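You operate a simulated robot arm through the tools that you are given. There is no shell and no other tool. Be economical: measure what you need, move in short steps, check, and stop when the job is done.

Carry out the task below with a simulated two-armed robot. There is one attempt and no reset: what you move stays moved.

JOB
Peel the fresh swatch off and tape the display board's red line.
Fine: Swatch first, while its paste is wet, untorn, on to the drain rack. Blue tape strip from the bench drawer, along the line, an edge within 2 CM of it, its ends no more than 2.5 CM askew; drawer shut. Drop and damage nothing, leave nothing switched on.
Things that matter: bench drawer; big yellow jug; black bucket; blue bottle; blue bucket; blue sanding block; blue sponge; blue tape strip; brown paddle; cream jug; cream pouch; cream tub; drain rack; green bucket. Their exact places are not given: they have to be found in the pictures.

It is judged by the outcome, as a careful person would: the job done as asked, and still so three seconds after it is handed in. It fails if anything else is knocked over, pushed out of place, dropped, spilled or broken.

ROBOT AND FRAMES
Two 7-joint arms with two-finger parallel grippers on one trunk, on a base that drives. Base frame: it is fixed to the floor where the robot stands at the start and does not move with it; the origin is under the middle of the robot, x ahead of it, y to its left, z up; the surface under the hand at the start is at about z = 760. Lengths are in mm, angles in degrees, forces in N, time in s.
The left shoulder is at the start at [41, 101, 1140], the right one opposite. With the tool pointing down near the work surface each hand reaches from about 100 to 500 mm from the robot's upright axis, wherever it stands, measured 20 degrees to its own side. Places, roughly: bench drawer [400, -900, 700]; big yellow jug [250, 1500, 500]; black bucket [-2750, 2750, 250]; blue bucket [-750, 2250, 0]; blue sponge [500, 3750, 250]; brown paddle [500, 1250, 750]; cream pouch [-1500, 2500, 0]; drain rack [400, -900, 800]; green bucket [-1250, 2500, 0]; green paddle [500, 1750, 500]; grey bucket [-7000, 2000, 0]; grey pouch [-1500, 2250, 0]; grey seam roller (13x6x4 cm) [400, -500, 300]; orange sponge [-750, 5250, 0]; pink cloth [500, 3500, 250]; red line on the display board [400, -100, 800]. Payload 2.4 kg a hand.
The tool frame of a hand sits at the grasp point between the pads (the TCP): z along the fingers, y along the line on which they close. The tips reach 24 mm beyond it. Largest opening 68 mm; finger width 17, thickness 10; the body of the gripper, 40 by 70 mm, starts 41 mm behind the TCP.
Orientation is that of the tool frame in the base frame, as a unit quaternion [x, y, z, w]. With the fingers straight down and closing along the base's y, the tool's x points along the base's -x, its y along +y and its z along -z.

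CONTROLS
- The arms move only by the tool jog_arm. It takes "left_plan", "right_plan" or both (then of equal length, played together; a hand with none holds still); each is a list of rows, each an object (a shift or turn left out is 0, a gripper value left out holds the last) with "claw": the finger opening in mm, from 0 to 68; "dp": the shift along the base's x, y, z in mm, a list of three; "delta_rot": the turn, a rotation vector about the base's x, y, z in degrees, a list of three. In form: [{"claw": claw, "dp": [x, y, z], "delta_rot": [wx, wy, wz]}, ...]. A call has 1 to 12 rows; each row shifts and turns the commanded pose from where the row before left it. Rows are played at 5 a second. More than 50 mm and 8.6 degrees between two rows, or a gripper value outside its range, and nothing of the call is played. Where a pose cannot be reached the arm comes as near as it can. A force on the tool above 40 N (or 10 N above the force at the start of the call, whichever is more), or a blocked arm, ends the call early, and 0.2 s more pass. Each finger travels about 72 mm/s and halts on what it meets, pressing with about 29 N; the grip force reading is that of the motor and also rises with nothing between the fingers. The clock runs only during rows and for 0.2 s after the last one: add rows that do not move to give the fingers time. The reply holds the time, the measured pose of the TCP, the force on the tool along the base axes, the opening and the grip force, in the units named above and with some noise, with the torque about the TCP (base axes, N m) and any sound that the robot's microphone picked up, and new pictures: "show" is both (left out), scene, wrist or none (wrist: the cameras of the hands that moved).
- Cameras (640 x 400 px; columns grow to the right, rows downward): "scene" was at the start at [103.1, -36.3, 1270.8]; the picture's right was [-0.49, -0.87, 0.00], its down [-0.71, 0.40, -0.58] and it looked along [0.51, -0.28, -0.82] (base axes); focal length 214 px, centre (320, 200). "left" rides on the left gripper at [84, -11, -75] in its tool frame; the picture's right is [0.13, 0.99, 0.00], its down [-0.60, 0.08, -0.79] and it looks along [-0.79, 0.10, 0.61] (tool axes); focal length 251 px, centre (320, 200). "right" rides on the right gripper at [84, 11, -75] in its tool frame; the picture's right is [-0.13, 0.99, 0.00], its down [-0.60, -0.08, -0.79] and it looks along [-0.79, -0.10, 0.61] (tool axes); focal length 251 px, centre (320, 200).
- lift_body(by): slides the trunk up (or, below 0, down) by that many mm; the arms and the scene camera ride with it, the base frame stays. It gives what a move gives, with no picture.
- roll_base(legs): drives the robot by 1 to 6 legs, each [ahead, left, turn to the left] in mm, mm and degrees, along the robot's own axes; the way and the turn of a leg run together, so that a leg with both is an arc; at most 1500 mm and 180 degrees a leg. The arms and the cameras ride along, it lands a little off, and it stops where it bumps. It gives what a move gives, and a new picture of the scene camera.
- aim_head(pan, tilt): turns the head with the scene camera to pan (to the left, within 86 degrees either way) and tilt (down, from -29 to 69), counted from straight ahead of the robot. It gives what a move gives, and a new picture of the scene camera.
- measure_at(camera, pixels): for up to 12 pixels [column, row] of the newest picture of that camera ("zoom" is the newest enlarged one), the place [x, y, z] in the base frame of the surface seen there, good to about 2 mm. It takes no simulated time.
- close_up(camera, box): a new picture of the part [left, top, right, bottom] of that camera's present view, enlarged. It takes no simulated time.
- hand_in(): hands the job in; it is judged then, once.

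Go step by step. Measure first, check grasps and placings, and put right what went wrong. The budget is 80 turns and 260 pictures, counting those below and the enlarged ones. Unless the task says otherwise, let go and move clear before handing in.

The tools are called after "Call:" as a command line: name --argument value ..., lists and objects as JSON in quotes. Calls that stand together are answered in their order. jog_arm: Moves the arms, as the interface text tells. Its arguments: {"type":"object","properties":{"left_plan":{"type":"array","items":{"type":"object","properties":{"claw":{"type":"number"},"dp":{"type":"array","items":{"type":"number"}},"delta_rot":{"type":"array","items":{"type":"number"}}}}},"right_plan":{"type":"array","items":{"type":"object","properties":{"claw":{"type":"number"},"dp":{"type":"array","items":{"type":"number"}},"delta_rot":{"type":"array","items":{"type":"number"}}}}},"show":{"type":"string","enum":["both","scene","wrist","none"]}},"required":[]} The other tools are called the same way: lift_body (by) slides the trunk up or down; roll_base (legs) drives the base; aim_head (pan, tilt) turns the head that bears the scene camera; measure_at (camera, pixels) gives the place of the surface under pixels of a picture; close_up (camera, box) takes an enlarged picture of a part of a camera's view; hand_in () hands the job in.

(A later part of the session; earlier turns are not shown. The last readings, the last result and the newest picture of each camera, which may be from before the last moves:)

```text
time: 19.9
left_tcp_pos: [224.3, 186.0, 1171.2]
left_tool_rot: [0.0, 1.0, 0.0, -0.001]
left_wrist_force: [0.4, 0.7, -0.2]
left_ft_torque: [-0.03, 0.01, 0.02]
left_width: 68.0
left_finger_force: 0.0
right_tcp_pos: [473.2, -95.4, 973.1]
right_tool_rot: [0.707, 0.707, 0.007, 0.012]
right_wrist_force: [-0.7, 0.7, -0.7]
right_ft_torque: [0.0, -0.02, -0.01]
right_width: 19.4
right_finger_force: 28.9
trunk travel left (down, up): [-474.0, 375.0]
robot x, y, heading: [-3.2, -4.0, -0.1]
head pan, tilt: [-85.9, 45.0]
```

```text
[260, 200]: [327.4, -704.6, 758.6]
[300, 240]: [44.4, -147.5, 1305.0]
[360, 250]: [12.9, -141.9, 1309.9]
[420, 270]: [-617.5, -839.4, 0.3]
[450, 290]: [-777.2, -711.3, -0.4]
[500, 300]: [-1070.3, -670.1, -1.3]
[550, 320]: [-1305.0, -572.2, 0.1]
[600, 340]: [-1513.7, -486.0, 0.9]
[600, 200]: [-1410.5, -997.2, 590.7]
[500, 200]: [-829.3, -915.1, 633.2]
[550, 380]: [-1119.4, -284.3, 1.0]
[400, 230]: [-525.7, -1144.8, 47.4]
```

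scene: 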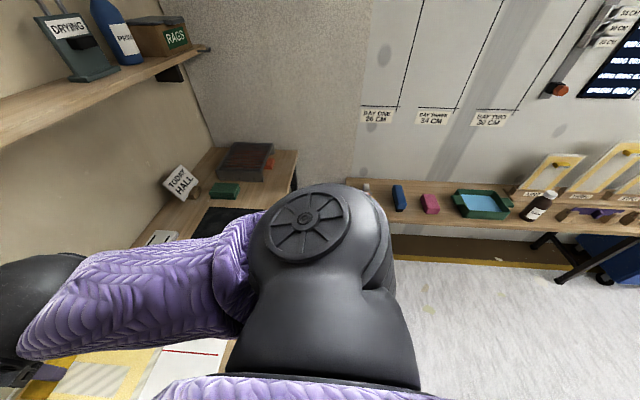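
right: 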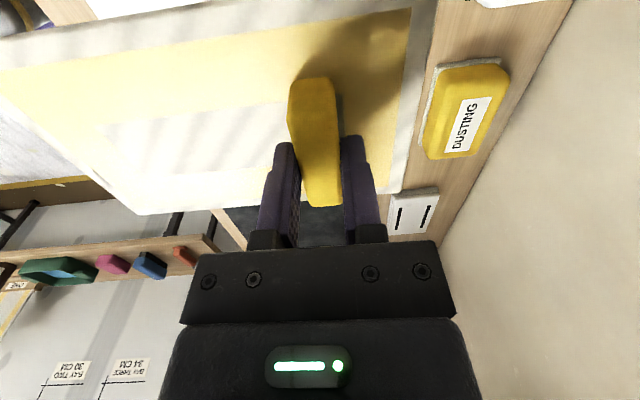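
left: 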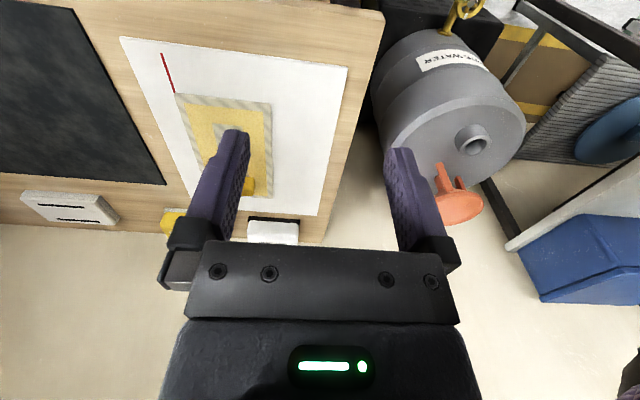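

Call:
measure_at --camera "scene" --pixels '[[378, 208], [400, 215], [366, 187], [352, 180], [440, 220], [397, 235], [397, 185]]'

Call:
close_up --camera "scene" --box '[320, 150, 480, 300]'

```text
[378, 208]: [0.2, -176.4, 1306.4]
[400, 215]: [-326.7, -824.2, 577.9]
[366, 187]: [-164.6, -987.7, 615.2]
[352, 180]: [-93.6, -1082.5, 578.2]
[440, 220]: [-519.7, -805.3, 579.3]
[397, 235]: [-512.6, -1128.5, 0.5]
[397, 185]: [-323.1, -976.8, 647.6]
```

```text
2.67 times, centred on (400, 225) of scene
```

zoom: 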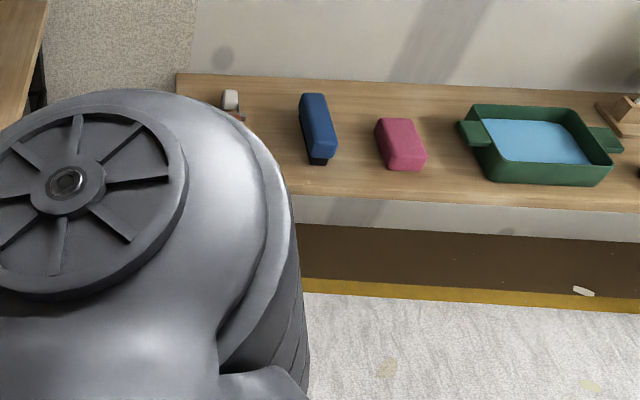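

The side bench (z≈580, front y≈−805, left end x≈−100) limits how far right I can drive. I need the base's footprint; look down.

Call:
aim_head --pan 0 --tilt 69

Call:
measure_at --camera "scene" --pixels '[[320, 390], [320, 350], [320, 320], [320, 300], [250, 390], [390, 390], [250, 350], [390, 350], [200, 390], [450, 390], [320, 270], [280, 320]]'

```text
time: 21.6
left_tcp_pos: [225.1, 185.7, 1170.8]
left_tool_rot: [0.0, 1.0, -0.001, 0.0]
left_wrist_force: [-0.1, 0.0, -0.1]
left_ft_torque: [0.0, 0.01, -0.02]
left_width: 67.9
left_finger_force: 0.2
right_tcp_pos: [473.5, -96.7, 972.7]
right_tool_rot: [0.706, 0.708, 0.007, 0.013]
right_wrist_force: [0.4, -0.4, -1.5]
right_ft_torque: [-0.01, -0.04, 0.0]
right_width: 19.4
right_finger_force: 29.4
trunk travel left (down, up): [-474.0, 375.0]
robot x, y, heading: [-0.0, -0.2, 0.0]
head pan, tilt: [0.0, 68.8]
```

scene: 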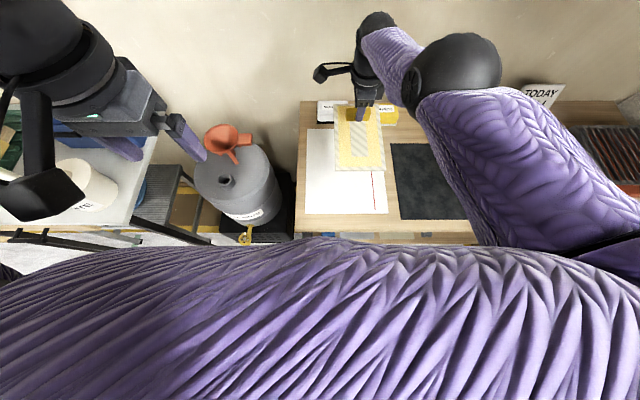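

```text
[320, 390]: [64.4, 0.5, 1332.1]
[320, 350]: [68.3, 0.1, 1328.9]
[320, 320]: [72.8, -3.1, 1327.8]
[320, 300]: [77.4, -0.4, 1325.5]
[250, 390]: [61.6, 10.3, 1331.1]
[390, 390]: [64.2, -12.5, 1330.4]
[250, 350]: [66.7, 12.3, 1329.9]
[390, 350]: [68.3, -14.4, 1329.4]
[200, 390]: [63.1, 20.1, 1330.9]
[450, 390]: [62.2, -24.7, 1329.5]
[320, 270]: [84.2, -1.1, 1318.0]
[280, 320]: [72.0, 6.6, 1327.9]
```

The base footprint can't be seen, but staying ≥233 mm from the bench and side-bench corner is consistent with the start pose. I'll turn the swatch back to yaw 0 (tab toward +y), then roll right to about y −560.

Call:
jog_arm --right_plan '[{"dp": [-5, -12, 0], "delta_rot": [0, 0, 8.2]}, {"dp": [-5, -12, 0], "delta_rot": [0, 0, 8.2]}, {"dp": [-5, -12, 0], "delta_rot": [0, 0, 8.2]}, {"dp": [-5, -12, 0], "delta_rot": [0, 0, 8.2]}, {"dp": [-5, -12, 0], "delta_rot": [0, 0, 8.2]}, {"dp": [-5, -12, 0], "delta_rot": [0, 0, 8.2]}, {"dp": [-5, -12, 0], "delta_rot": [0, 0, 8.2]}, {"dp": [-5, -12, 0], "delta_rot": [0, 0, 8.2]}, {"dp": [-5, -12, 0], "delta_rot": [0, 0, 8.2]}, {"dp": [-5, -12, 0], "delta_rot": [0, 0, 8.2]}, {"dp": [-5, -12, 0], "delta_rot": [0, 0, 8.2]}]' --show "both"

```text
time: 23.9
left_tcp_pos: [224.1, 185.0, 1169.5]
left_tool_rot: [0.0, 1.0, 0.001, 0.0]
left_wrist_force: [-0.2, 0.7, -0.1]
left_ft_torque: [-0.01, -0.02, -0.01]
left_width: 68.3
left_finger_force: 0.0
right_tcp_pos: [464.3, -229.0, 958.4]
right_tool_rot: [-0.003, 1.0, 0.015, 0.002]
right_wrist_force: [0.4, 0.4, -0.5]
right_ft_torque: [0.04, 0.0, -0.03]
right_width: 19.0
right_finger_force: 29.0
right hand out of reach, approached as far as the arm can: row 1, 2, 3, 4, 5, 6, 7, 8, 9, 11
trunk travel left (down, up): [-474.0, 375.0]
robot x, y, heading: [4.0, -0.9, 0.1]
head pan, tilt: [0.0, 68.8]
```

scene: 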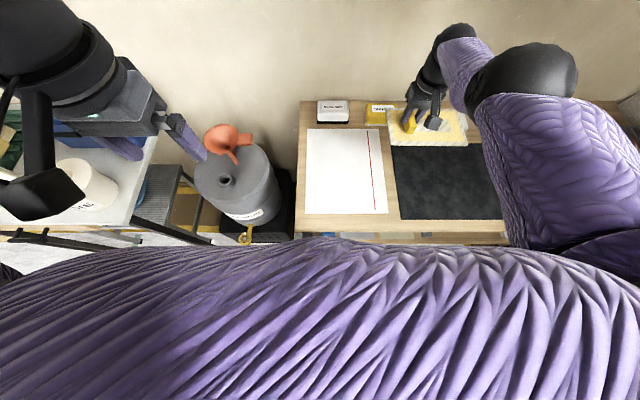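
right: 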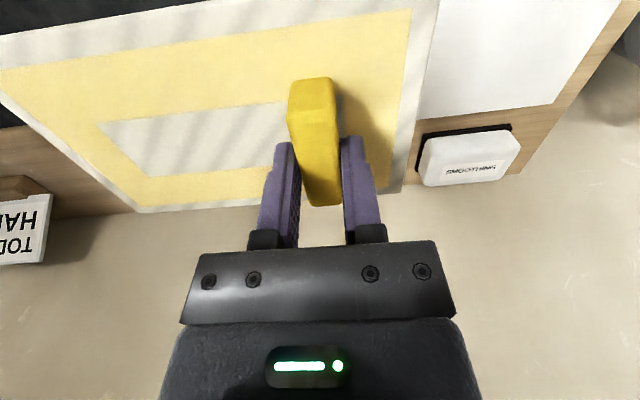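

Swatch is turned (tab at +y) and intact. The arm lags its command; test that it can retract in x.

Call:
jog_arm --right_plan '[{"dp": [-15, -5, 0]}, {"dp": [-15, -5, 0]}, {"dp": [-15, -5, 0]}, {}]' --show "none"

Call:
aim_head --pan -45 --tilt 45

```text
time: 24.9
left_tcp_pos: [224.3, 184.8, 1170.7]
left_tool_rot: [0.0, 1.0, 0.0, 0.0]
left_wrist_force: [-0.2, 0.5, 0.2]
left_ft_torque: [-0.01, -0.01, 0.0]
left_width: 68.2
left_finger_force: 0.0
right_tcp_pos: [456.6, -249.3, 946.1]
right_tool_rot: [-0.003, 1.0, 0.015, 0.003]
right_wrist_force: [0.0, -1.1, -1.2]
right_ft_torque: [0.06, -0.03, -0.05]
right_width: 19.1
right_finger_force: 28.7
right hand out of reach, approached as far as the arm can: row 1, 2, 3
trunk travel left (down, up): [-474.0, 375.0]
robot x, y, heading: [-3.4, -4.0, -0.2]
head pan, tilt: [0.0, 68.8]
```

```text
time: 26.1
left_tcp_pos: [225.0, 184.4, 1170.0]
left_tool_rot: [0.0, 1.0, 0.0, 0.001]
left_wrist_force: [0.2, -0.1, -0.3]
left_ft_torque: [0.0, 0.02, 0.0]
left_width: 68.0
left_finger_force: 0.1
right_tcp_pos: [456.6, -248.4, 945.8]
right_tool_rot: [-0.003, 1.0, 0.014, 0.003]
right_wrist_force: [0.8, 0.2, -0.8]
right_ft_torque: [0.04, 0.03, 0.0]
right_width: 19.0
right_finger_force: 29.5
trunk travel left (down, up): [-474.0, 375.0]
robot x, y, heading: [1.8, -2.6, -0.2]
head pan, tilt: [-45.0, 45.0]
```

scene: 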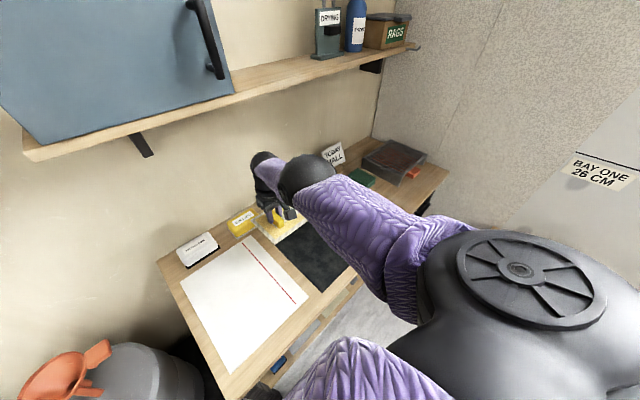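

The arm acts near-singular; try a larger retract with a slight rise.

Call:
jog_arm --right_plan '[{"dp": [-20, 0, 20]}, {"dp": [-20, 0, 20]}, {"dp": [-20, 0, 20]}, {"dp": [-20, 0, 10]}, {}]' --show "scene"

```text
time: 27.3
left_tcp_pos: [224.5, 185.4, 1170.8]
left_tool_rot: [0.0, 1.0, 0.0, 0.0]
left_wrist_force: [-1.2, 0.3, -1.2]
left_ft_torque: [-0.02, -0.02, -0.02]
left_width: 68.1
left_finger_force: 0.1
right_tcp_pos: [466.5, -268.7, 989.3]
right_tool_rot: [-0.002, 1.0, 0.014, 0.003]
right_wrist_force: [-0.3, 1.2, -0.8]
right_ft_torque: [0.05, 0.01, -0.02]
right_width: 19.1
right_finger_force: 29.2
right hand out of reach, approached as far as the arm can: row 1, 2, 3, 4
trunk travel left (down, up): [-474.0, 375.0]
robot x, y, heading: [2.0, -0.9, -0.1]
head pan, tilt: [-45.0, 45.0]
```

scene: 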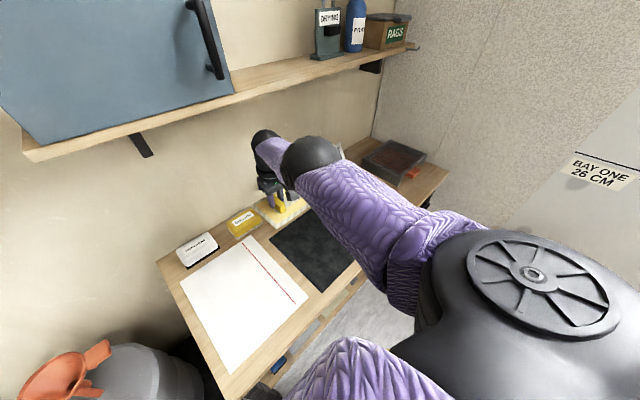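

Call:
measure_at --camera "scene" --pixels '[[310, 155], [298, 160], [335, 155], [263, 138], [268, 155], [280, 150], [420, 240], [360, 200], [270, 185], [285, 185]]'

Call:
close_up --camera "scene" --box '[220, 100, 480, 280]'

```text
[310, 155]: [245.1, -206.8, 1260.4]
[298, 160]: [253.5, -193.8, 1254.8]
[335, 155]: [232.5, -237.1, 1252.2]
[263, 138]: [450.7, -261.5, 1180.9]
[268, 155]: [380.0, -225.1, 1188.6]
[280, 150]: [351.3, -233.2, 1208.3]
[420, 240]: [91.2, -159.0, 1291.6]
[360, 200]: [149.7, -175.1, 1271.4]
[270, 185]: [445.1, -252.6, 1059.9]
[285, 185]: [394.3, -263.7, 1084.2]
```

```text
2.22 times, centred on (350, 190) of scene
```

zoom: 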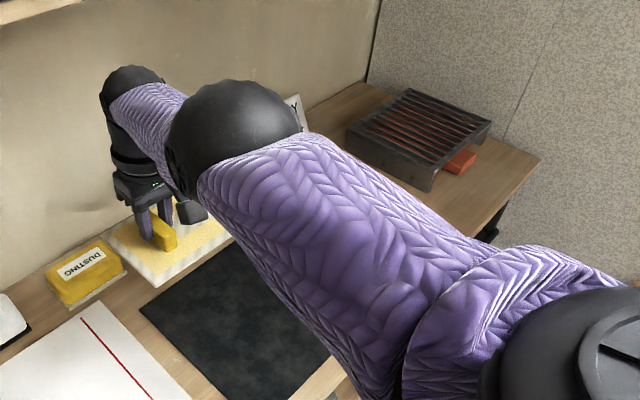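

The right arm is straight at its limit but still moves tangentially, so I'll use the base and trunk for placement. Shift the hand a bit along the arc and roll right 480 first.

Call:
jog_arm --right_plan '[{"dp": [-6, -15, 0]}, {"dp": [-6, -15, 0]}]' --show "none"

Call:
roll_base --legs '[[0, -480, 0]]'

```text
time: 27.9
left_tcp_pos: [224.5, 184.1, 1169.5]
left_tool_rot: [0.001, 1.0, 0.001, 0.0]
left_wrist_force: [-0.2, 0.3, -0.4]
left_ft_torque: [0.0, 0.02, 0.01]
left_width: 68.0
left_finger_force: 0.1
right_tcp_pos: [456.3, -300.9, 990.0]
right_tool_rot: [-0.003, 1.0, 0.014, 0.003]
right_wrist_force: [0.3, 1.4, -0.7]
right_ft_torque: [0.0, 0.04, -0.01]
right_width: 18.9
right_finger_force: 29.5
right hand out of reach, approached as far as the arm can: row 2
trunk travel left (down, up): [-474.0, 375.0]
robot x, y, heading: [-2.0, 5.3, 0.1]
head pan, tilt: [-45.0, 45.0]
```

```text
time: 30.7
left_tcp_pos: [224.9, -288.2, 1170.8]
left_tool_rot: [-0.001, 1.0, 0.001, 0.0]
left_wrist_force: [-0.7, -0.3, 0.0]
left_ft_torque: [0.04, 0.01, -0.01]
left_width: 68.3
left_finger_force: 0.2
right_tcp_pos: [457.4, -773.4, 990.1]
right_tool_rot: [-0.003, 1.0, 0.015, 0.003]
right_wrist_force: [-0.4, -0.1, -0.2]
right_ft_torque: [0.05, -0.01, 0.0]
right_width: 18.8
right_finger_force: 29.0
trunk travel left (down, up): [-474.0, 375.0]
robot x, y, heading: [0.1, -476.1, 0.1]
head pan, tilt: [-45.0, 45.0]
```

scene: 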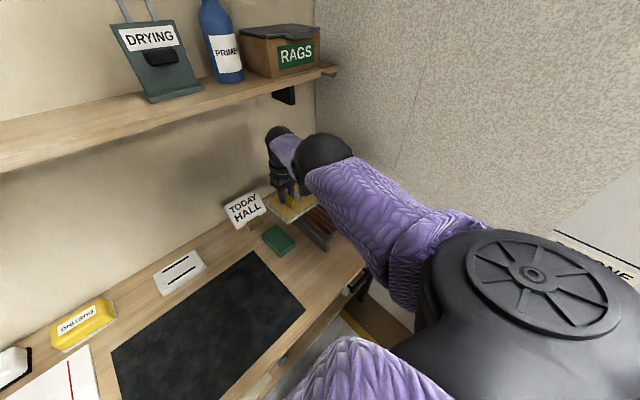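

Smooth. Roll 100 mm more to bring the swatch over the rack (TCP y≈−873).

Call:
roll_base --legs '[[-5, -102, 0]]'

Call:
close_up --camera "right" --box '[0, 0, 640, 400]'

Call:
close_up --camera "scene" --box '[220, 90, 400, 260]'

```text
time: 31.9
left_tcp_pos: [219.5, -389.4, 1170.7]
left_tool_rot: [-0.002, 1.0, 0.0, -0.001]
left_wrist_force: [0.0, -0.2, -0.9]
left_ft_torque: [0.03, -0.01, 0.01]
left_width: 68.1
left_finger_force: 0.1
right_tcp_pos: [453.2, -875.8, 989.4]
right_tool_rot: [-0.004, 1.0, 0.015, 0.002]
right_wrist_force: [1.2, 0.6, -1.1]
right_ft_torque: [0.02, -0.01, -0.02]
right_width: 19.2
right_finger_force: 28.5
trunk travel left (down, up): [-474.0, 375.0]
robot x, y, heading: [-2.4, -571.7, 0.3]
head pan, tilt: [-45.0, 45.0]
```

scene: 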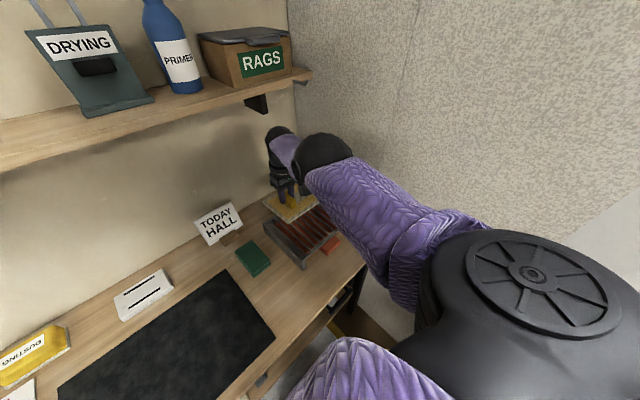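

```text
1.00 times, centred on (320, 200) of right (not enlarged: the box is as wide or as high as the picture)
```

zoom: 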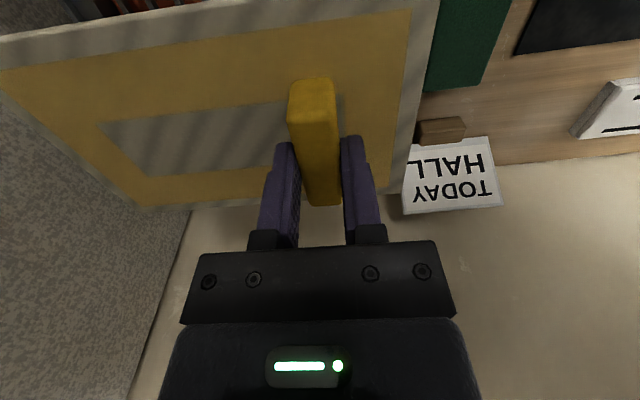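

```text
2.35 times, centred on (310, 175) of scene
```

zoom: 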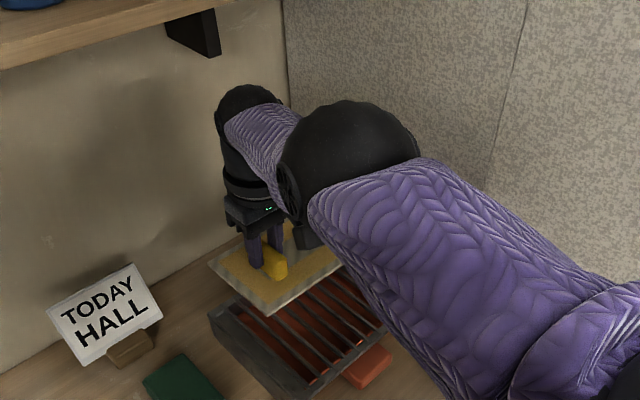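

Call:
measure_at --camera "right" --pixels '[[428, 40], [412, 120], [392, 190], [280, 201], [145, 203], [60, 140], [250, 20], [100, 38]]'

Call:
measure_at --camera "scene" --pixels '[[281, 217], [290, 219], [266, 204], [308, 211], [275, 236], [296, 264], [335, 238], [300, 205]]'

```text
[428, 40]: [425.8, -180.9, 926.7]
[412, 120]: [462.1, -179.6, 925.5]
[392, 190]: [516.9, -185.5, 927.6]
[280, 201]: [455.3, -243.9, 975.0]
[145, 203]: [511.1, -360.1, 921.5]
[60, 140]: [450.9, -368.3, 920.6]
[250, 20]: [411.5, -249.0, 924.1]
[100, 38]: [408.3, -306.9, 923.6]
```

```text
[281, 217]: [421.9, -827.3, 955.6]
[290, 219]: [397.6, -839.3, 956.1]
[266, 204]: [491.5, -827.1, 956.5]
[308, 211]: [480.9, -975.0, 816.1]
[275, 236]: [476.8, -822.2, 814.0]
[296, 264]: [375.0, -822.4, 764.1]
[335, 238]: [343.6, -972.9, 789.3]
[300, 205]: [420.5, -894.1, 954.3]
```

Swatch spans y −826…−1018, x 397…507, over the rack (y −822…−1052, x 350…550). Nudge −y 10 and lower the trunk.

Call:
jog_arm --right_plan '[{"dp": [-5, -12, 0]}]' --show "none"

Call:
lift_body --by -110

Call:
close_up --camera "scene" --box '[220, 90, 440, 290]'

Call:
close_up --camera "right" --box '[0, 0, 640, 400]'

```text
time: 32.2
left_tcp_pos: [219.5, -388.1, 1170.7]
left_tool_rot: [-0.001, 1.0, 0.0, 0.001]
left_wrist_force: [0.5, -0.7, -1.1]
left_ft_torque: [0.02, -0.02, 0.0]
left_width: 67.8
left_finger_force: 0.1
right_tcp_pos: [447.8, -885.4, 991.0]
right_tool_rot: [-0.004, 1.0, 0.015, 0.002]
right_wrist_force: [0.0, 0.1, -0.9]
right_ft_torque: [0.06, 0.03, -0.01]
right_width: 19.2
right_finger_force: 28.9
trunk travel left (down, up): [-474.0, 375.0]
robot x, y, heading: [-5.0, -571.9, 0.1]
head pan, tilt: [-45.0, 45.0]
```

```text
time: 33.7
left_tcp_pos: [220.1, -386.5, 1061.1]
left_tool_rot: [-0.002, 1.0, 0.0, 0.0]
left_wrist_force: [0.8, 0.8, 0.7]
left_ft_torque: [0.0, 0.02, 0.02]
left_width: 67.8
left_finger_force: 0.0
right_tcp_pos: [448.1, -886.4, 864.6]
right_tool_rot: [-0.005, 1.0, 0.014, -0.016]
right_wrist_force: [1.1, 0.5, 1.4]
right_ft_torque: [-0.41, -0.21, 0.13]
right_width: 19.2
right_finger_force: 29.2
trunk travel left (down, up): [-364.0, 485.0]
robot x, y, heading: [-3.9, -569.4, 0.4]
head pan, tilt: [-45.0, 45.0]
```

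```text
2.00 times, centred on (330, 190) of scene
```

zoom: 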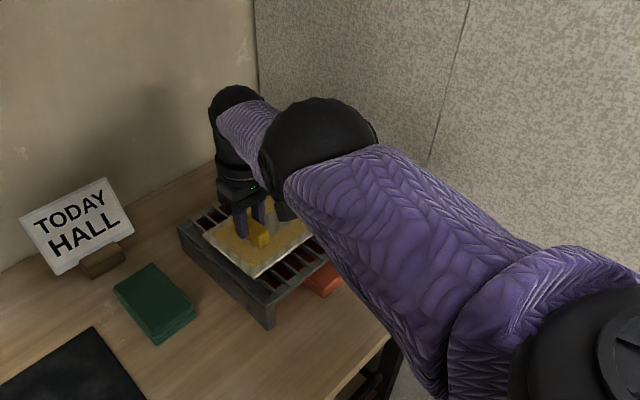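

```text
1.00 times, centred on (320, 200) of right (not enlarged: the box is as wide or as high as the picture)
```

zoom: 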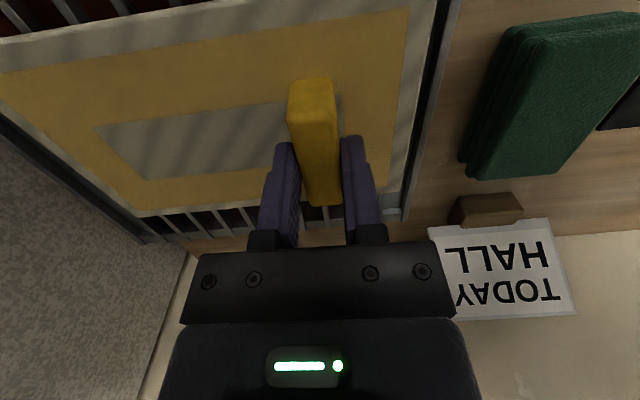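

The far end just touches the rack (force changed). Lower a few mm more by small jogs.

Call:
jog_arm --right_plan '[{"dp": [0, 0, -4]}, {"dp": [0, 0, -4]}, {}]' --show "none"

Call:
measure_at --camera "scene" --pixels '[[324, 210], [342, 218], [365, 207], [345, 227], [310, 215]]'

```text
time: 34.5
left_tcp_pos: [218.7, -386.9, 1060.2]
left_tool_rot: [-0.002, 1.0, -0.001, 0.001]
left_wrist_force: [-0.7, 0.2, -0.1]
left_ft_torque: [-0.01, -0.02, -0.01]
left_width: 67.8
left_finger_force: 0.0
right_tcp_pos: [446.5, -884.3, 857.4]
right_tool_rot: [-0.004, 1.0, 0.014, -0.017]
right_wrist_force: [0.6, -1.3, 23.4]
right_ft_torque: [-0.53, 0.13, -0.06]
right_width: 19.9
right_finger_force: 28.8
trunk travel left (down, up): [-364.0, 485.0]
robot x, y, heading: [-3.9, -575.6, -0.1]
head pan, tilt: [-45.0, 45.0]
```

```text
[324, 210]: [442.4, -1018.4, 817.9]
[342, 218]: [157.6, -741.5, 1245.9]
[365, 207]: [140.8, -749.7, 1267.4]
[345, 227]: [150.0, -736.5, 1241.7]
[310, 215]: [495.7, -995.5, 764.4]
```

Firm contact (23 N). Ease 2 mm, open, and check.

Call:
jog_arm --right_plan '[{"dp": [0, 0, 2]}, {"claw": 40}, {"claw": 60}, {}]' --show "wrist"

```text
time: 35.5
left_tcp_pos: [219.9, -387.5, 1060.3]
left_tool_rot: [-0.002, 1.0, 0.001, 0.0]
left_wrist_force: [0.0, 0.0, -0.2]
left_ft_torque: [0.0, -0.02, -0.02]
left_width: 67.9
left_finger_force: 0.0
right_tcp_pos: [445.9, -884.8, 857.1]
right_tool_rot: [-0.005, 1.0, 0.015, -0.018]
right_wrist_force: [0.1, -0.3, -0.3]
right_ft_torque: [0.04, -0.04, 0.01]
right_width: 60.0
right_finger_force: 0.0
trunk travel left (down, up): [-364.0, 485.0]
robot x, y, heading: [-5.7, -578.0, 0.4]
head pan, tilt: [-45.0, 45.0]
```

right: 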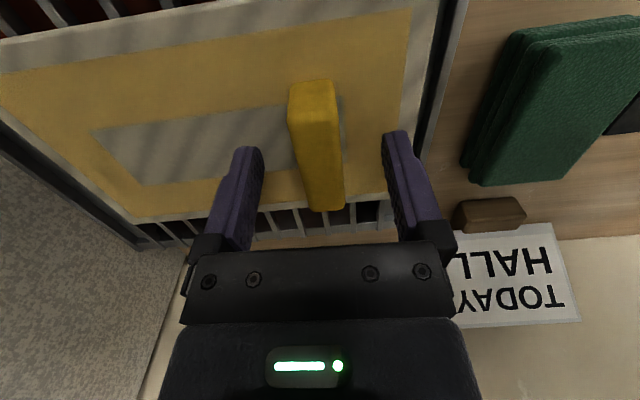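

Swatch rests on the rack. Raise the trunk to clear and look for the drawer.

Call:
lift_body --by 60

Call:
jog_arm --right_plan '[{"dp": [-20, 10, 45]}, {"dp": [-20, 10, 45]}, {"dp": [-30, 10, 30]}, {"dp": [-40, 10, 20]}]' --show "both"

```text
time: 36.5
left_tcp_pos: [220.3, -387.4, 1120.5]
left_tool_rot: [0.0, 1.0, 0.0, 0.001]
left_wrist_force: [0.4, 0.1, -0.1]
left_ft_torque: [0.04, 0.03, 0.01]
left_width: 67.9
left_finger_force: 0.1
right_tcp_pos: [446.1, -885.8, 924.0]
right_tool_rot: [-0.004, 1.0, 0.016, -0.008]
right_wrist_force: [0.4, 0.4, 0.0]
right_ft_torque: [0.04, 0.0, -0.01]
right_width: 60.0
right_finger_force: 0.0
trunk travel left (down, up): [-424.0, 425.0]
robot x, y, heading: [-6.3, -570.1, 0.4]
head pan, tilt: [-45.0, 45.0]
```

```text
refused: row 1 steps farther than a row can; nothing moved
```

Call:
jog_arm --right_plan '[{"dp": [-20, 0, 40]}, {"dp": [-20, 0, 40]}, {"dp": [-30, 0, 30]}, {"dp": [-40, 0, 20]}]' --show "both"

```text
time: 37.1
left_tcp_pos: [220.6, -387.5, 1119.9]
left_tool_rot: [-0.001, 1.0, -0.001, 0.0]
left_wrist_force: [-0.2, 0.4, -0.3]
left_ft_torque: [-0.03, -0.03, 0.07]
left_width: 68.1
left_finger_force: 0.0
right_tcp_pos: [408.0, -889.1, 1012.2]
right_tool_rot: [-0.01, 1.0, 0.007, 0.007]
right_wrist_force: [6.5, -3.4, -5.2]
right_ft_torque: [0.35, -0.03, 0.44]
right_width: 60.0
right_finger_force: 0.0
trunk travel left (down, up): [-424.0, 425.0]
robot x, y, heading: [-4.1, -575.4, -0.1]
head pan, tilt: [-45.0, 45.0]
stopped in row 3 (right hand): the force on the tool passed its limit at 113 N (the readings are from after the stop); the commanded pose is now the measured one
```

scene: 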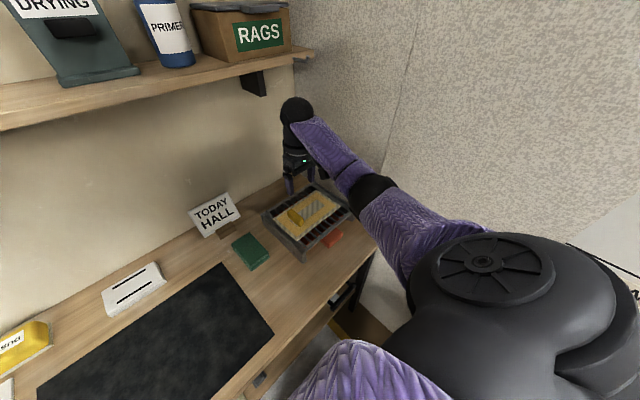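
right: 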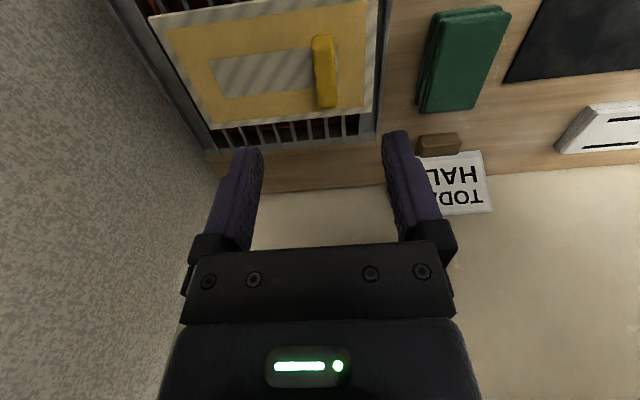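

The arm un-stuck but touched (probably its camera against its own forearm). Swatch is undisturbed. I'll ease the hand inward.

Call:
jog_arm --right_plan '[{"dp": [5, 20, 0]}, {"dp": [0, 20, 0]}, {"dp": [0, 20, 5]}, {"dp": [0, 20, 5]}]' --show "scene"

```text
time: 37.5
left_tcp_pos: [220.0, -388.1, 1120.9]
left_tool_rot: [-0.002, 1.0, 0.0, 0.0]
left_wrist_force: [0.4, 1.1, -0.2]
left_ft_torque: [-0.02, 0.0, -0.01]
left_width: 67.9
left_finger_force: 0.1
right_tcp_pos: [412.4, -879.9, 1010.0]
right_tool_rot: [-0.013, 1.0, 0.007, 0.01]
right_wrist_force: [8.3, 4.5, -6.6]
right_ft_torque: [-0.33, -0.12, -0.51]
right_width: 60.1
right_finger_force: 0.1
trunk travel left (down, up): [-424.0, 425.0]
robot x, y, heading: [-3.1, -570.1, 0.4]
head pan, tilt: [-45.0, 45.0]
stopped in row 1 (right hand): the force on the tool passed its limit at 51 N (the readings are from after the stop); the commanded pose is now the measured one
```

scene: 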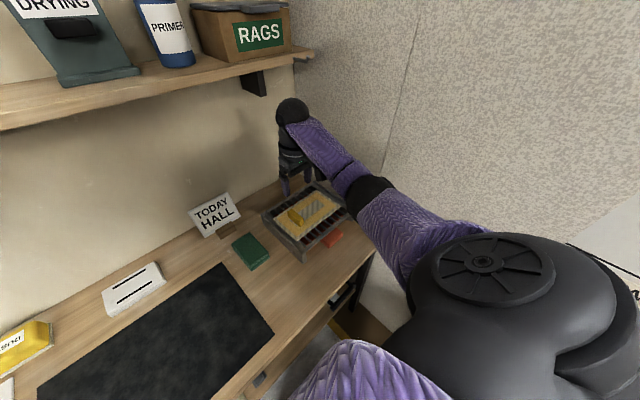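

Call:
jog_arm --right_plan '[{"delta_rot": [0, 0, -4]}, {"delta_rot": [0, 0, -6]}, {"delta_rot": [0, 0, -8]}, {"delta_rot": [0, 0, -8]}]' --show "scene"

```text
time: 38.5
left_tcp_pos: [219.1, -387.5, 1120.0]
left_tool_rot: [-0.002, 1.0, 0.0, 0.0]
left_wrist_force: [0.5, 0.3, 0.8]
left_ft_torque: [0.0, 0.02, 0.01]
left_width: 68.2
left_finger_force: 0.1
right_tcp_pos: [411.3, -879.3, 1011.4]
right_tool_rot: [0.213, 0.977, 0.004, 0.01]
right_wrist_force: [0.5, -0.2, -0.3]
right_ft_torque: [0.02, 0.0, 0.0]
right_width: 60.0
right_finger_force: 0.1
trunk travel left (down, up): [-424.0, 425.0]
robot x, y, heading: [-1.0, -575.7, -0.1]
head pan, tilt: [-45.0, 45.0]
```

scene: 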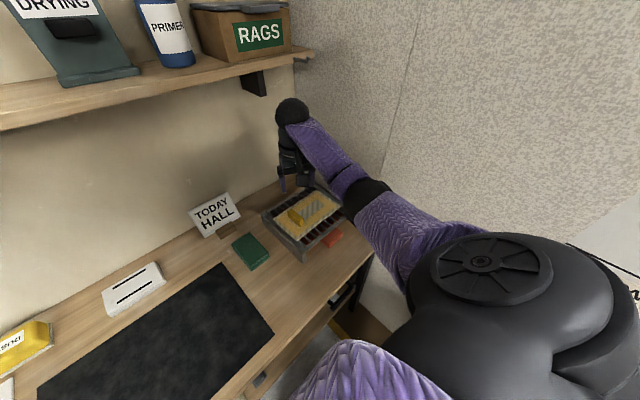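

Freed (forces ~0). Retract the right hand with a little more yaw, and look at the drawer front.

Call:
jog_arm --right_plan '[{"dp": [-18, 12, 8], "delta_rot": [0, 0, -3]}, {"dp": [-18, 12, 8], "delta_rot": [0, 0, -3]}, {"dp": [-18, 12, 8], "delta_rot": [0, 0, -3]}, {"dp": [-18, 12, 8], "delta_rot": [0, 0, -3]}, {"dp": [-18, 12, 8], "delta_rot": [0, 0, -3]}, {"dp": [-18, 12, 8], "delta_rot": [0, 0, -3]}, {"dp": [-18, 12, 8], "delta_rot": [0, 0, -3]}, {"dp": [-18, 12, 8], "delta_rot": [0, 0, -3]}]' --show "none"

Call:
aim_head --pan -40 --tilt 65

```text
time: 40.3
left_tcp_pos: [219.0, -386.8, 1119.6]
left_tool_rot: [-0.002, 1.0, 0.0, 0.001]
left_wrist_force: [0.4, -0.2, -0.4]
left_ft_torque: [0.03, -0.01, 0.01]
left_width: 68.1
left_finger_force: 0.0
right_tcp_pos: [267.6, -781.3, 1076.5]
right_tool_rot: [0.411, 0.912, 0.003, 0.011]
right_wrist_force: [-0.6, -0.3, 0.3]
right_ft_torque: [0.03, 0.0, 0.0]
right_width: 60.0
right_finger_force: 0.1
trunk travel left (down, up): [-424.0, 425.0]
robot x, y, heading: [-2.0, -572.8, 0.5]
head pan, tilt: [-45.0, 45.0]
```

```text
time: 41.1
left_tcp_pos: [219.7, -388.1, 1119.1]
left_tool_rot: [-0.001, 1.0, 0.001, 0.0]
left_wrist_force: [0.0, 0.3, 0.8]
left_ft_torque: [0.01, 0.0, 0.02]
left_width: 68.1
left_finger_force: 0.1
right_tcp_pos: [268.3, -781.5, 1076.2]
right_tool_rot: [0.411, 0.912, 0.002, 0.012]
right_wrist_force: [-0.9, 0.4, 0.7]
right_ft_torque: [-0.01, -0.02, 0.0]
right_width: 60.1
right_finger_force: 0.2
trunk travel left (down, up): [-424.0, 425.0]
robot x, y, heading: [-3.9, -576.6, 0.6]
head pan, tilt: [-40.0, 65.0]
```

scene: 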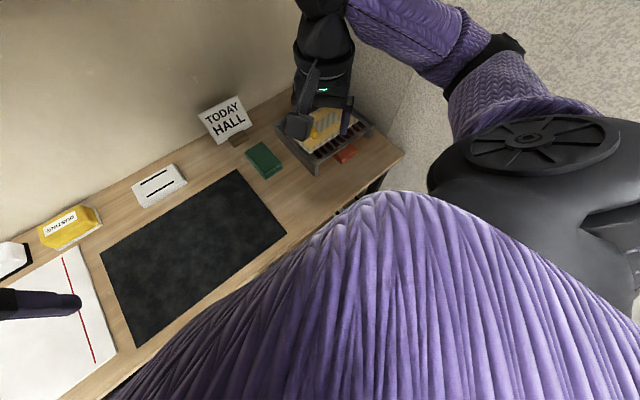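

The robot blocks its own view of the drawer front; back off a bit to see it.

Call:
roll_base --legs '[[-350, 100, 0]]'

Call:
aim_head --pan -30 --tilt 45

```text
time: 43.4
left_tcp_pos: [-128.1, -288.0, 1120.2]
left_tool_rot: [-0.001, 1.0, 0.0, 0.0]
left_wrist_force: [-0.2, -0.4, 0.2]
left_ft_torque: [0.0, -0.02, 0.0]
left_width: 68.2
left_finger_force: 0.1
right_tcp_pos: [-82.2, -682.7, 1076.3]
right_tool_rot: [0.411, 0.911, 0.004, 0.012]
right_wrist_force: [-0.5, -0.3, -0.5]
right_ft_torque: [0.0, -0.01, 0.0]
right_width: 59.9
right_finger_force: 0.1
trunk travel left (down, up): [-424.0, 425.0]
robot x, y, heading: [-351.6, -473.4, 0.1]
head pan, tilt: [-40.0, 65.0]
```

scene: 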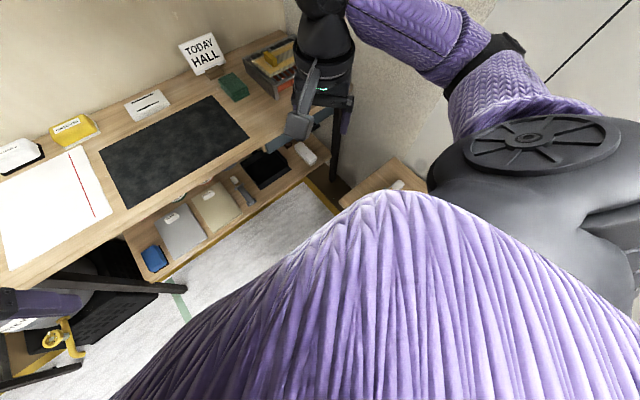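

```text
time: 44.3
left_tcp_pos: [-128.7, -286.2, 1121.0]
left_tool_rot: [0.0, 1.0, 0.0, 0.0]
left_wrist_force: [0.2, 0.7, -0.1]
left_ft_torque: [0.01, -0.03, -0.02]
left_width: 67.8
left_finger_force: 0.1
right_tcp_pos: [-80.4, -681.5, 1077.5]
right_tool_rot: [0.411, 0.912, 0.002, 0.012]
right_wrist_force: [0.6, -0.5, 0.7]
right_ft_torque: [0.0, 0.01, 0.0]
right_width: 59.9
right_finger_force: 0.0
trunk travel left (down, up): [-424.0, 425.0]
robot x, y, heading: [-355.2, -474.5, 0.1]
head pan, tilt: [-30.0, 45.0]
```

scene: 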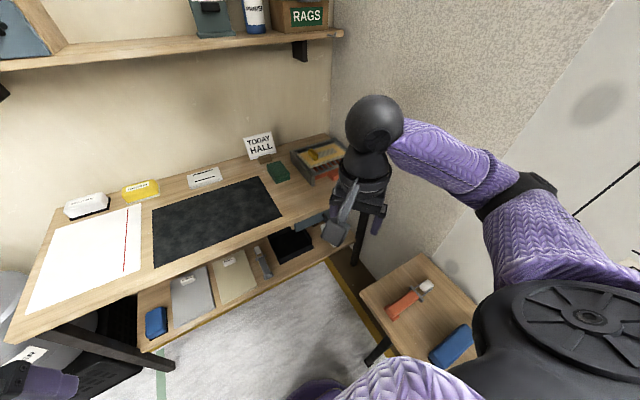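

Call:
close_up --camera "scene" --box '[250, 120, 430, 290]'

Call:
jog_arm --right_plan '[{"dp": [-10, -10, 30]}, {"dp": [-10, -10, 30]}, {"dp": [-10, -10, 30]}]' --show "wrist"

Call:
close_up --camera "scene" --box '[250, 120, 430, 290]'

```text
2.35 times, centred on (340, 205) of scene
```

zoom: 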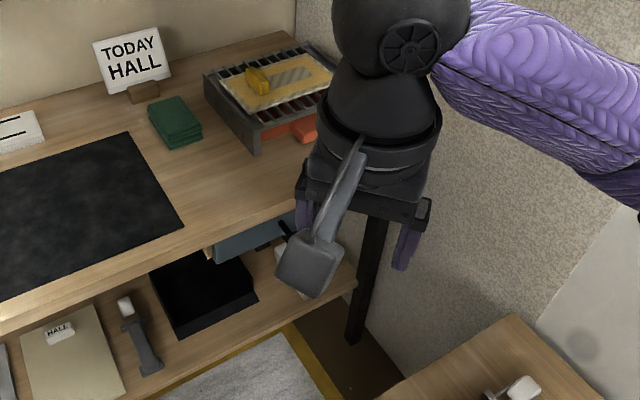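

```text
time: 45.1
left_tcp_pos: [-128.4, -288.1, 1121.0]
left_tool_rot: [0.001, 1.0, -0.001, 0.0]
left_wrist_force: [-0.2, 0.0, -0.2]
left_ft_torque: [0.0, 0.0, 0.0]
left_width: 67.8
left_finger_force: 0.1
right_tcp_pos: [-110.6, -713.2, 1167.0]
right_tool_rot: [0.412, 0.911, 0.003, 0.012]
right_wrist_force: [-0.1, 0.1, 0.6]
right_ft_torque: [0.0, 0.01, -0.01]
right_width: 60.1
right_finger_force: 0.0
trunk travel left (down, up): [-424.0, 425.0]
robot x, y, heading: [-351.7, -475.6, 0.1]
head pan, tilt: [-30.0, 45.0]
```

right: 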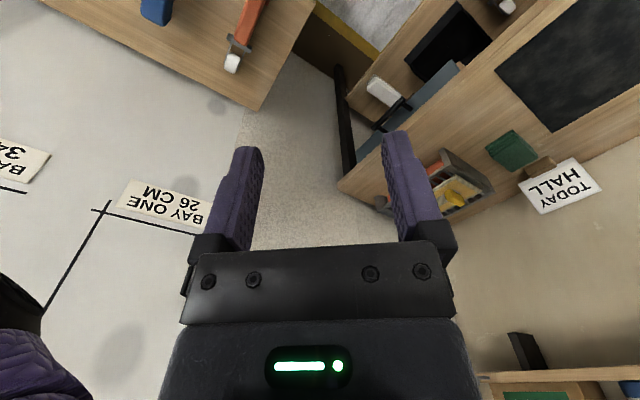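

```text
2.35 times, centred on (340, 205) of scene
```

zoom: 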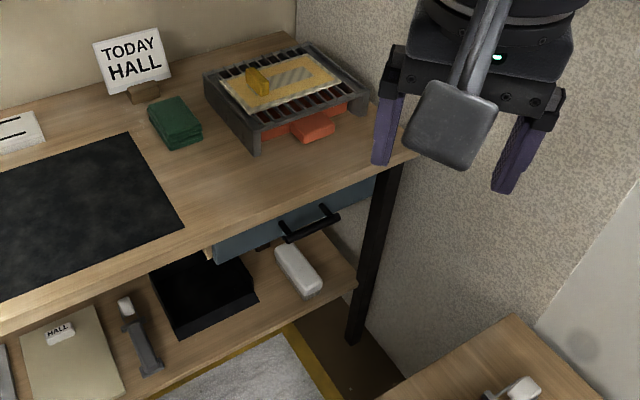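

The drawer front is blue with a black bar handle at zoom (310,222). Measure it.

Call:
measure_at --camera "zoom" --pixels '[[287, 238], [310, 228], [335, 215], [282, 225], [320, 207], [216, 250], [372, 190], [230, 255], [340, 200], [270, 235], [355, 280], [300, 262]]'

Call:
close_up --camera "scene" --box '[300, 170, 370, 215]'

```text
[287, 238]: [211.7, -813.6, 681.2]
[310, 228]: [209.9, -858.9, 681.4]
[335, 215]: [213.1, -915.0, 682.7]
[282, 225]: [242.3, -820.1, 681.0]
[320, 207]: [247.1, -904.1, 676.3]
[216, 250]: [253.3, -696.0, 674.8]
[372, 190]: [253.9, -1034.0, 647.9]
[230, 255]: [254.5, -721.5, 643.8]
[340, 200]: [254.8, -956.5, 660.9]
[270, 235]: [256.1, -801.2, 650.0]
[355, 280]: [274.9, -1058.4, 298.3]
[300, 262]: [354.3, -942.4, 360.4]
```

```text
8.89 times, centred on (335, 192) of scene
```

zoom: 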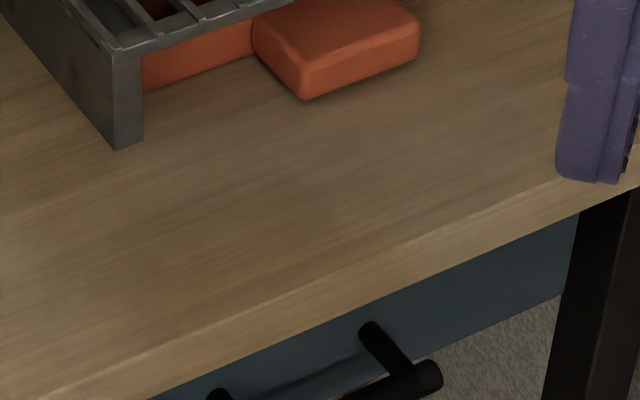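

Handle bar: y −805…−925, x≈207, z≈677; drawer face x≈254 below the bench edge (x 233). I'll stand at about (−250,−540), lower the trunk, and approach the bar with a tilted hand closing across it.

Call:
roll_base --legs '[[100, -65, 0]]'

Call:
lift_body --by -200

Call:
jog_arm --right_plan '[{"dp": [0, -10, -10], "delta_rot": [0, 0, -8.3]}, {"dp": [0, -10, -10], "delta_rot": [0, 0, -8.3]}, {"dp": [0, -10, -10], "delta_rot": [0, 0, -8.3]}, {"dp": [0, -10, -10], "delta_rot": [0, 0, -8.3]}, {"dp": [0, -10, -10], "delta_rot": [0, 0, -8.3]}, {"dp": [15, -6, -15], "delta_rot": [0, -8.3, 0]}, {"dp": [15, -6, -15], "delta_rot": [0, -8.3, 0]}, {"dp": [15, -6, -15], "delta_rot": [0, -8.3, 0]}, {"dp": [15, -6, -15], "delta_rot": [0, -8.3, 0]}, {"dp": [10, -6, -15], "delta_rot": [0, -8.3, 0]}, {"dp": [10, -6, -15], "delta_rot": [0, -8.3, 0]}]' --show "both"

```text
time: 46.3
left_tcp_pos: [-27.0, -354.0, 1121.3]
left_tool_rot: [0.0, 1.0, 0.0, 0.0]
left_wrist_force: [0.4, -0.4, 0.4]
left_ft_torque: [0.03, 0.03, 0.0]
left_width: 68.0
left_finger_force: 0.0
right_tcp_pos: [-9.3, -778.8, 1166.4]
right_tool_rot: [0.411, 0.912, 0.002, 0.011]
right_wrist_force: [0.6, 0.0, 0.1]
right_ft_torque: [0.01, 0.01, -0.05]
right_width: 60.0
right_finger_force: 0.0
trunk travel left (down, up): [-424.0, 425.0]
robot x, y, heading: [-251.5, -538.2, 0.1]
head pan, tilt: [-30.0, 45.0]
```

scene: 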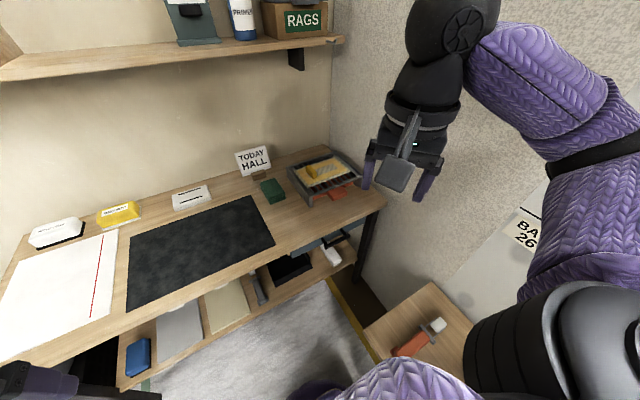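

```text
time: 48.5
left_tcp_pos: [-20.5, -352.7, 912.1]
left_tool_rot: [0.0, 1.0, 0.0, -0.024]
left_wrist_force: [-0.4, 0.6, -0.7]
left_ft_torque: [0.01, 0.03, -0.04]
left_width: 67.9
left_finger_force: 0.1
right_tcp_pos: [-10.3, -777.9, 966.8]
right_tool_rot: [0.412, 0.911, 0.003, 0.013]
right_wrist_force: [-0.1, 0.7, 0.1]
right_ft_torque: [-0.01, -0.01, -0.03]
right_width: 60.1
right_finger_force: 0.1
trunk travel left (down, up): [-224.0, 625.0]
robot x, y, heading: [-254.4, -538.3, -0.0]
head pan, tilt: [-30.0, 45.0]
```

```text
time: 50.9
left_tcp_pos: [-19.0, -352.3, 912.9]
left_tool_rot: [0.0, 1.0, 0.0, -0.024]
left_wrist_force: [0.7, 1.4, -0.5]
left_ft_torque: [-0.01, -0.02, -0.01]
left_width: 67.9
left_finger_force: 0.2
right_tcp_pos: [72.7, -862.1, 825.6]
right_tool_rot: [0.642, 0.635, 0.299, 0.308]
right_wrist_force: [-0.5, -0.2, 1.3]
right_ft_torque: [-0.04, -0.02, 0.0]
right_width: 60.1
right_finger_force: 0.1
trunk travel left (down, up): [-224.0, 625.0]
robot x, y, heading: [-248.5, -537.7, -0.1]
head pan, tilt: [-30.0, 45.0]
```

scene: 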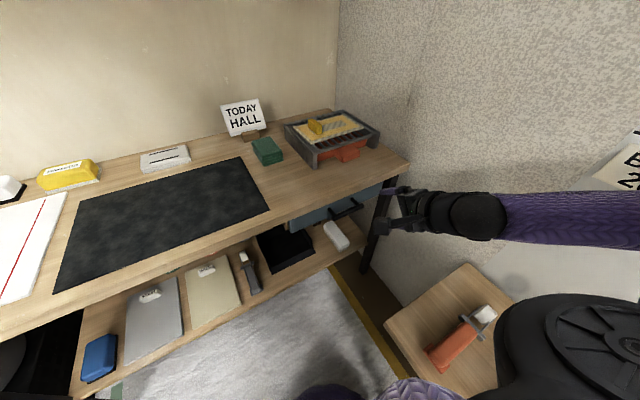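
right: 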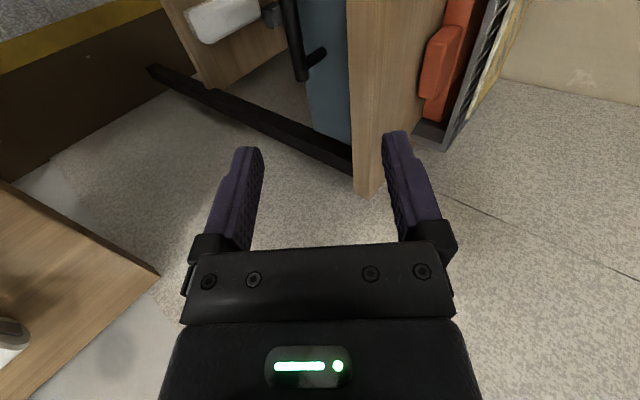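

Tilted 50° nicely. Measure the bar from both views.

Call:
close_up --camera "scene" --box '[270, 170, 410, 260]'

Call:
measure_at --camera "right" --pixels '[[292, 30], [297, 60], [300, 77], [318, 55], [290, 10], [320, 30], [330, 100]]'

Call:
measure_at --camera "scene" --pixels '[[348, 213], [358, 208], [366, 206], [340, 217], [325, 218], [335, 208]]'

```text
4.44 times, centred on (340, 215) of scene
```

zoom: 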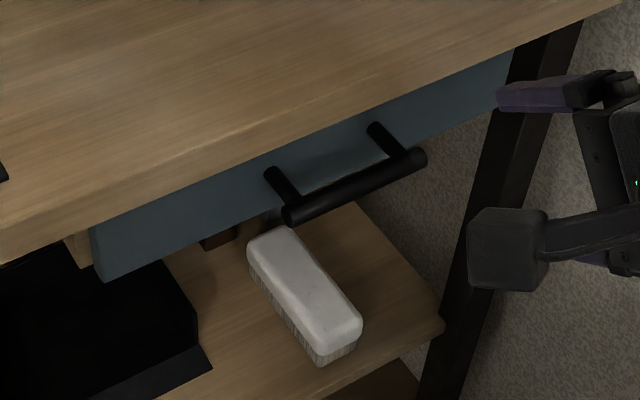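

```text
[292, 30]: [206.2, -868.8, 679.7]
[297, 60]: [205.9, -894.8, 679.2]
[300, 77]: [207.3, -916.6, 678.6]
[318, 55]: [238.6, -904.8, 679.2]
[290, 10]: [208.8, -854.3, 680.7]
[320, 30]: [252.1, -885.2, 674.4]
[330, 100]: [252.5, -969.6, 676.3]
```

```text
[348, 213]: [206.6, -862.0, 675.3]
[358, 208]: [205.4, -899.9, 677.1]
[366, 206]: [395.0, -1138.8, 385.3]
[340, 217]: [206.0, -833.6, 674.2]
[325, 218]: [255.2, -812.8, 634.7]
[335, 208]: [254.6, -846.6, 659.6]
```

Bar centre ≈ (208, −865, 675). Approach along the tool axis with opening 34 and grip.

Call:
jog_arm --right_plan '[{"claw": 34, "dp": [20, -1, -28]}, {"dp": [20, -1, -28]}, {"dp": [20, -1, -28]}, {"dp": [11, 0, -14]}, {"dp": [15.3, 0, -12.9]}, {"dp": [15.3, 0, -12.9]}, {"dp": [15.3, 0, -12.9]}, {"dp": [15.3, 0, -12.9]}, {}]' --show "both"

Call:
close_up --camera "right" --box '[200, 40, 440, 260]'

```text
time: 52.9
left_tcp_pos: [-19.5, -353.3, 911.1]
left_tool_rot: [0.0, 1.0, 0.0, -0.024]
left_wrist_force: [-0.2, 0.1, 0.4]
left_ft_torque: [-0.02, -0.03, -0.01]
left_width: 67.8
left_finger_force: 0.1
right_tcp_pos: [195.4, -874.5, 695.5]
right_tool_rot: [0.643, 0.635, 0.296, 0.308]
right_wrist_force: [-1.1, 0.2, 0.1]
right_ft_torque: [0.02, 0.01, 0.0]
right_width: 33.9
right_finger_force: 0.1
right hand out of reach, approached as far as the arm can: row 3, 4, 5
trunk travel left (down, up): [-224.0, 625.0]
robot x, y, heading: [-250.1, -538.0, -0.1]
head pan, tilt: [-30.0, 45.0]
```

scene: 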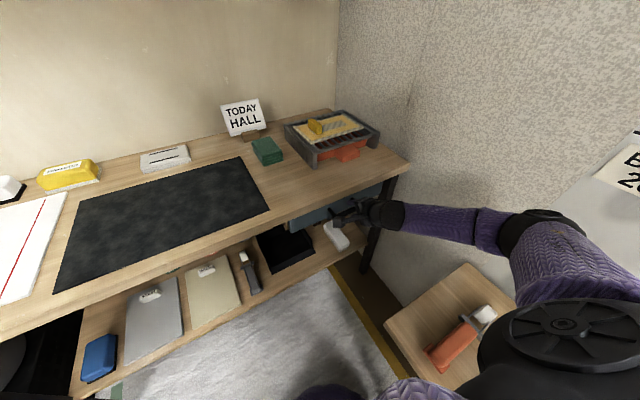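
right: 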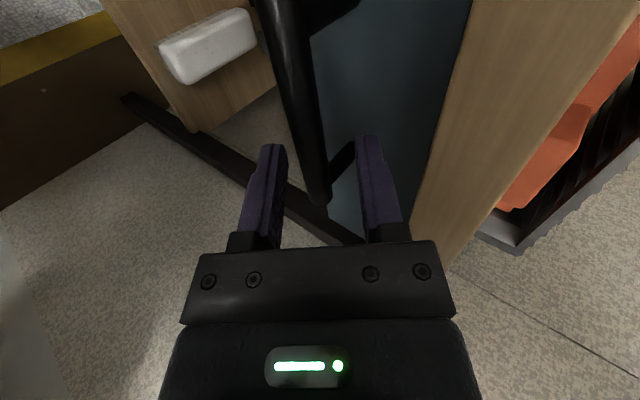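

```text
1.82 times, centred on (320, 150) of right
```

zoom: 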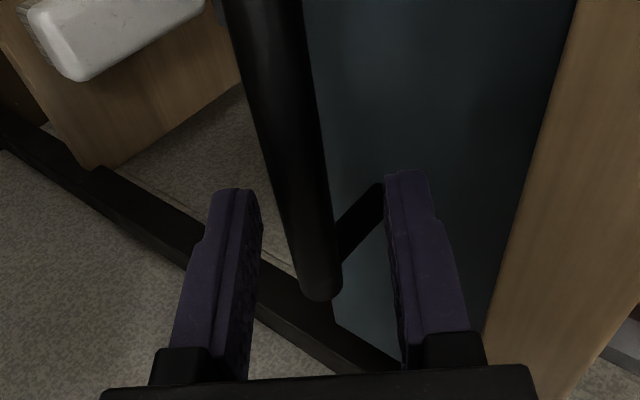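

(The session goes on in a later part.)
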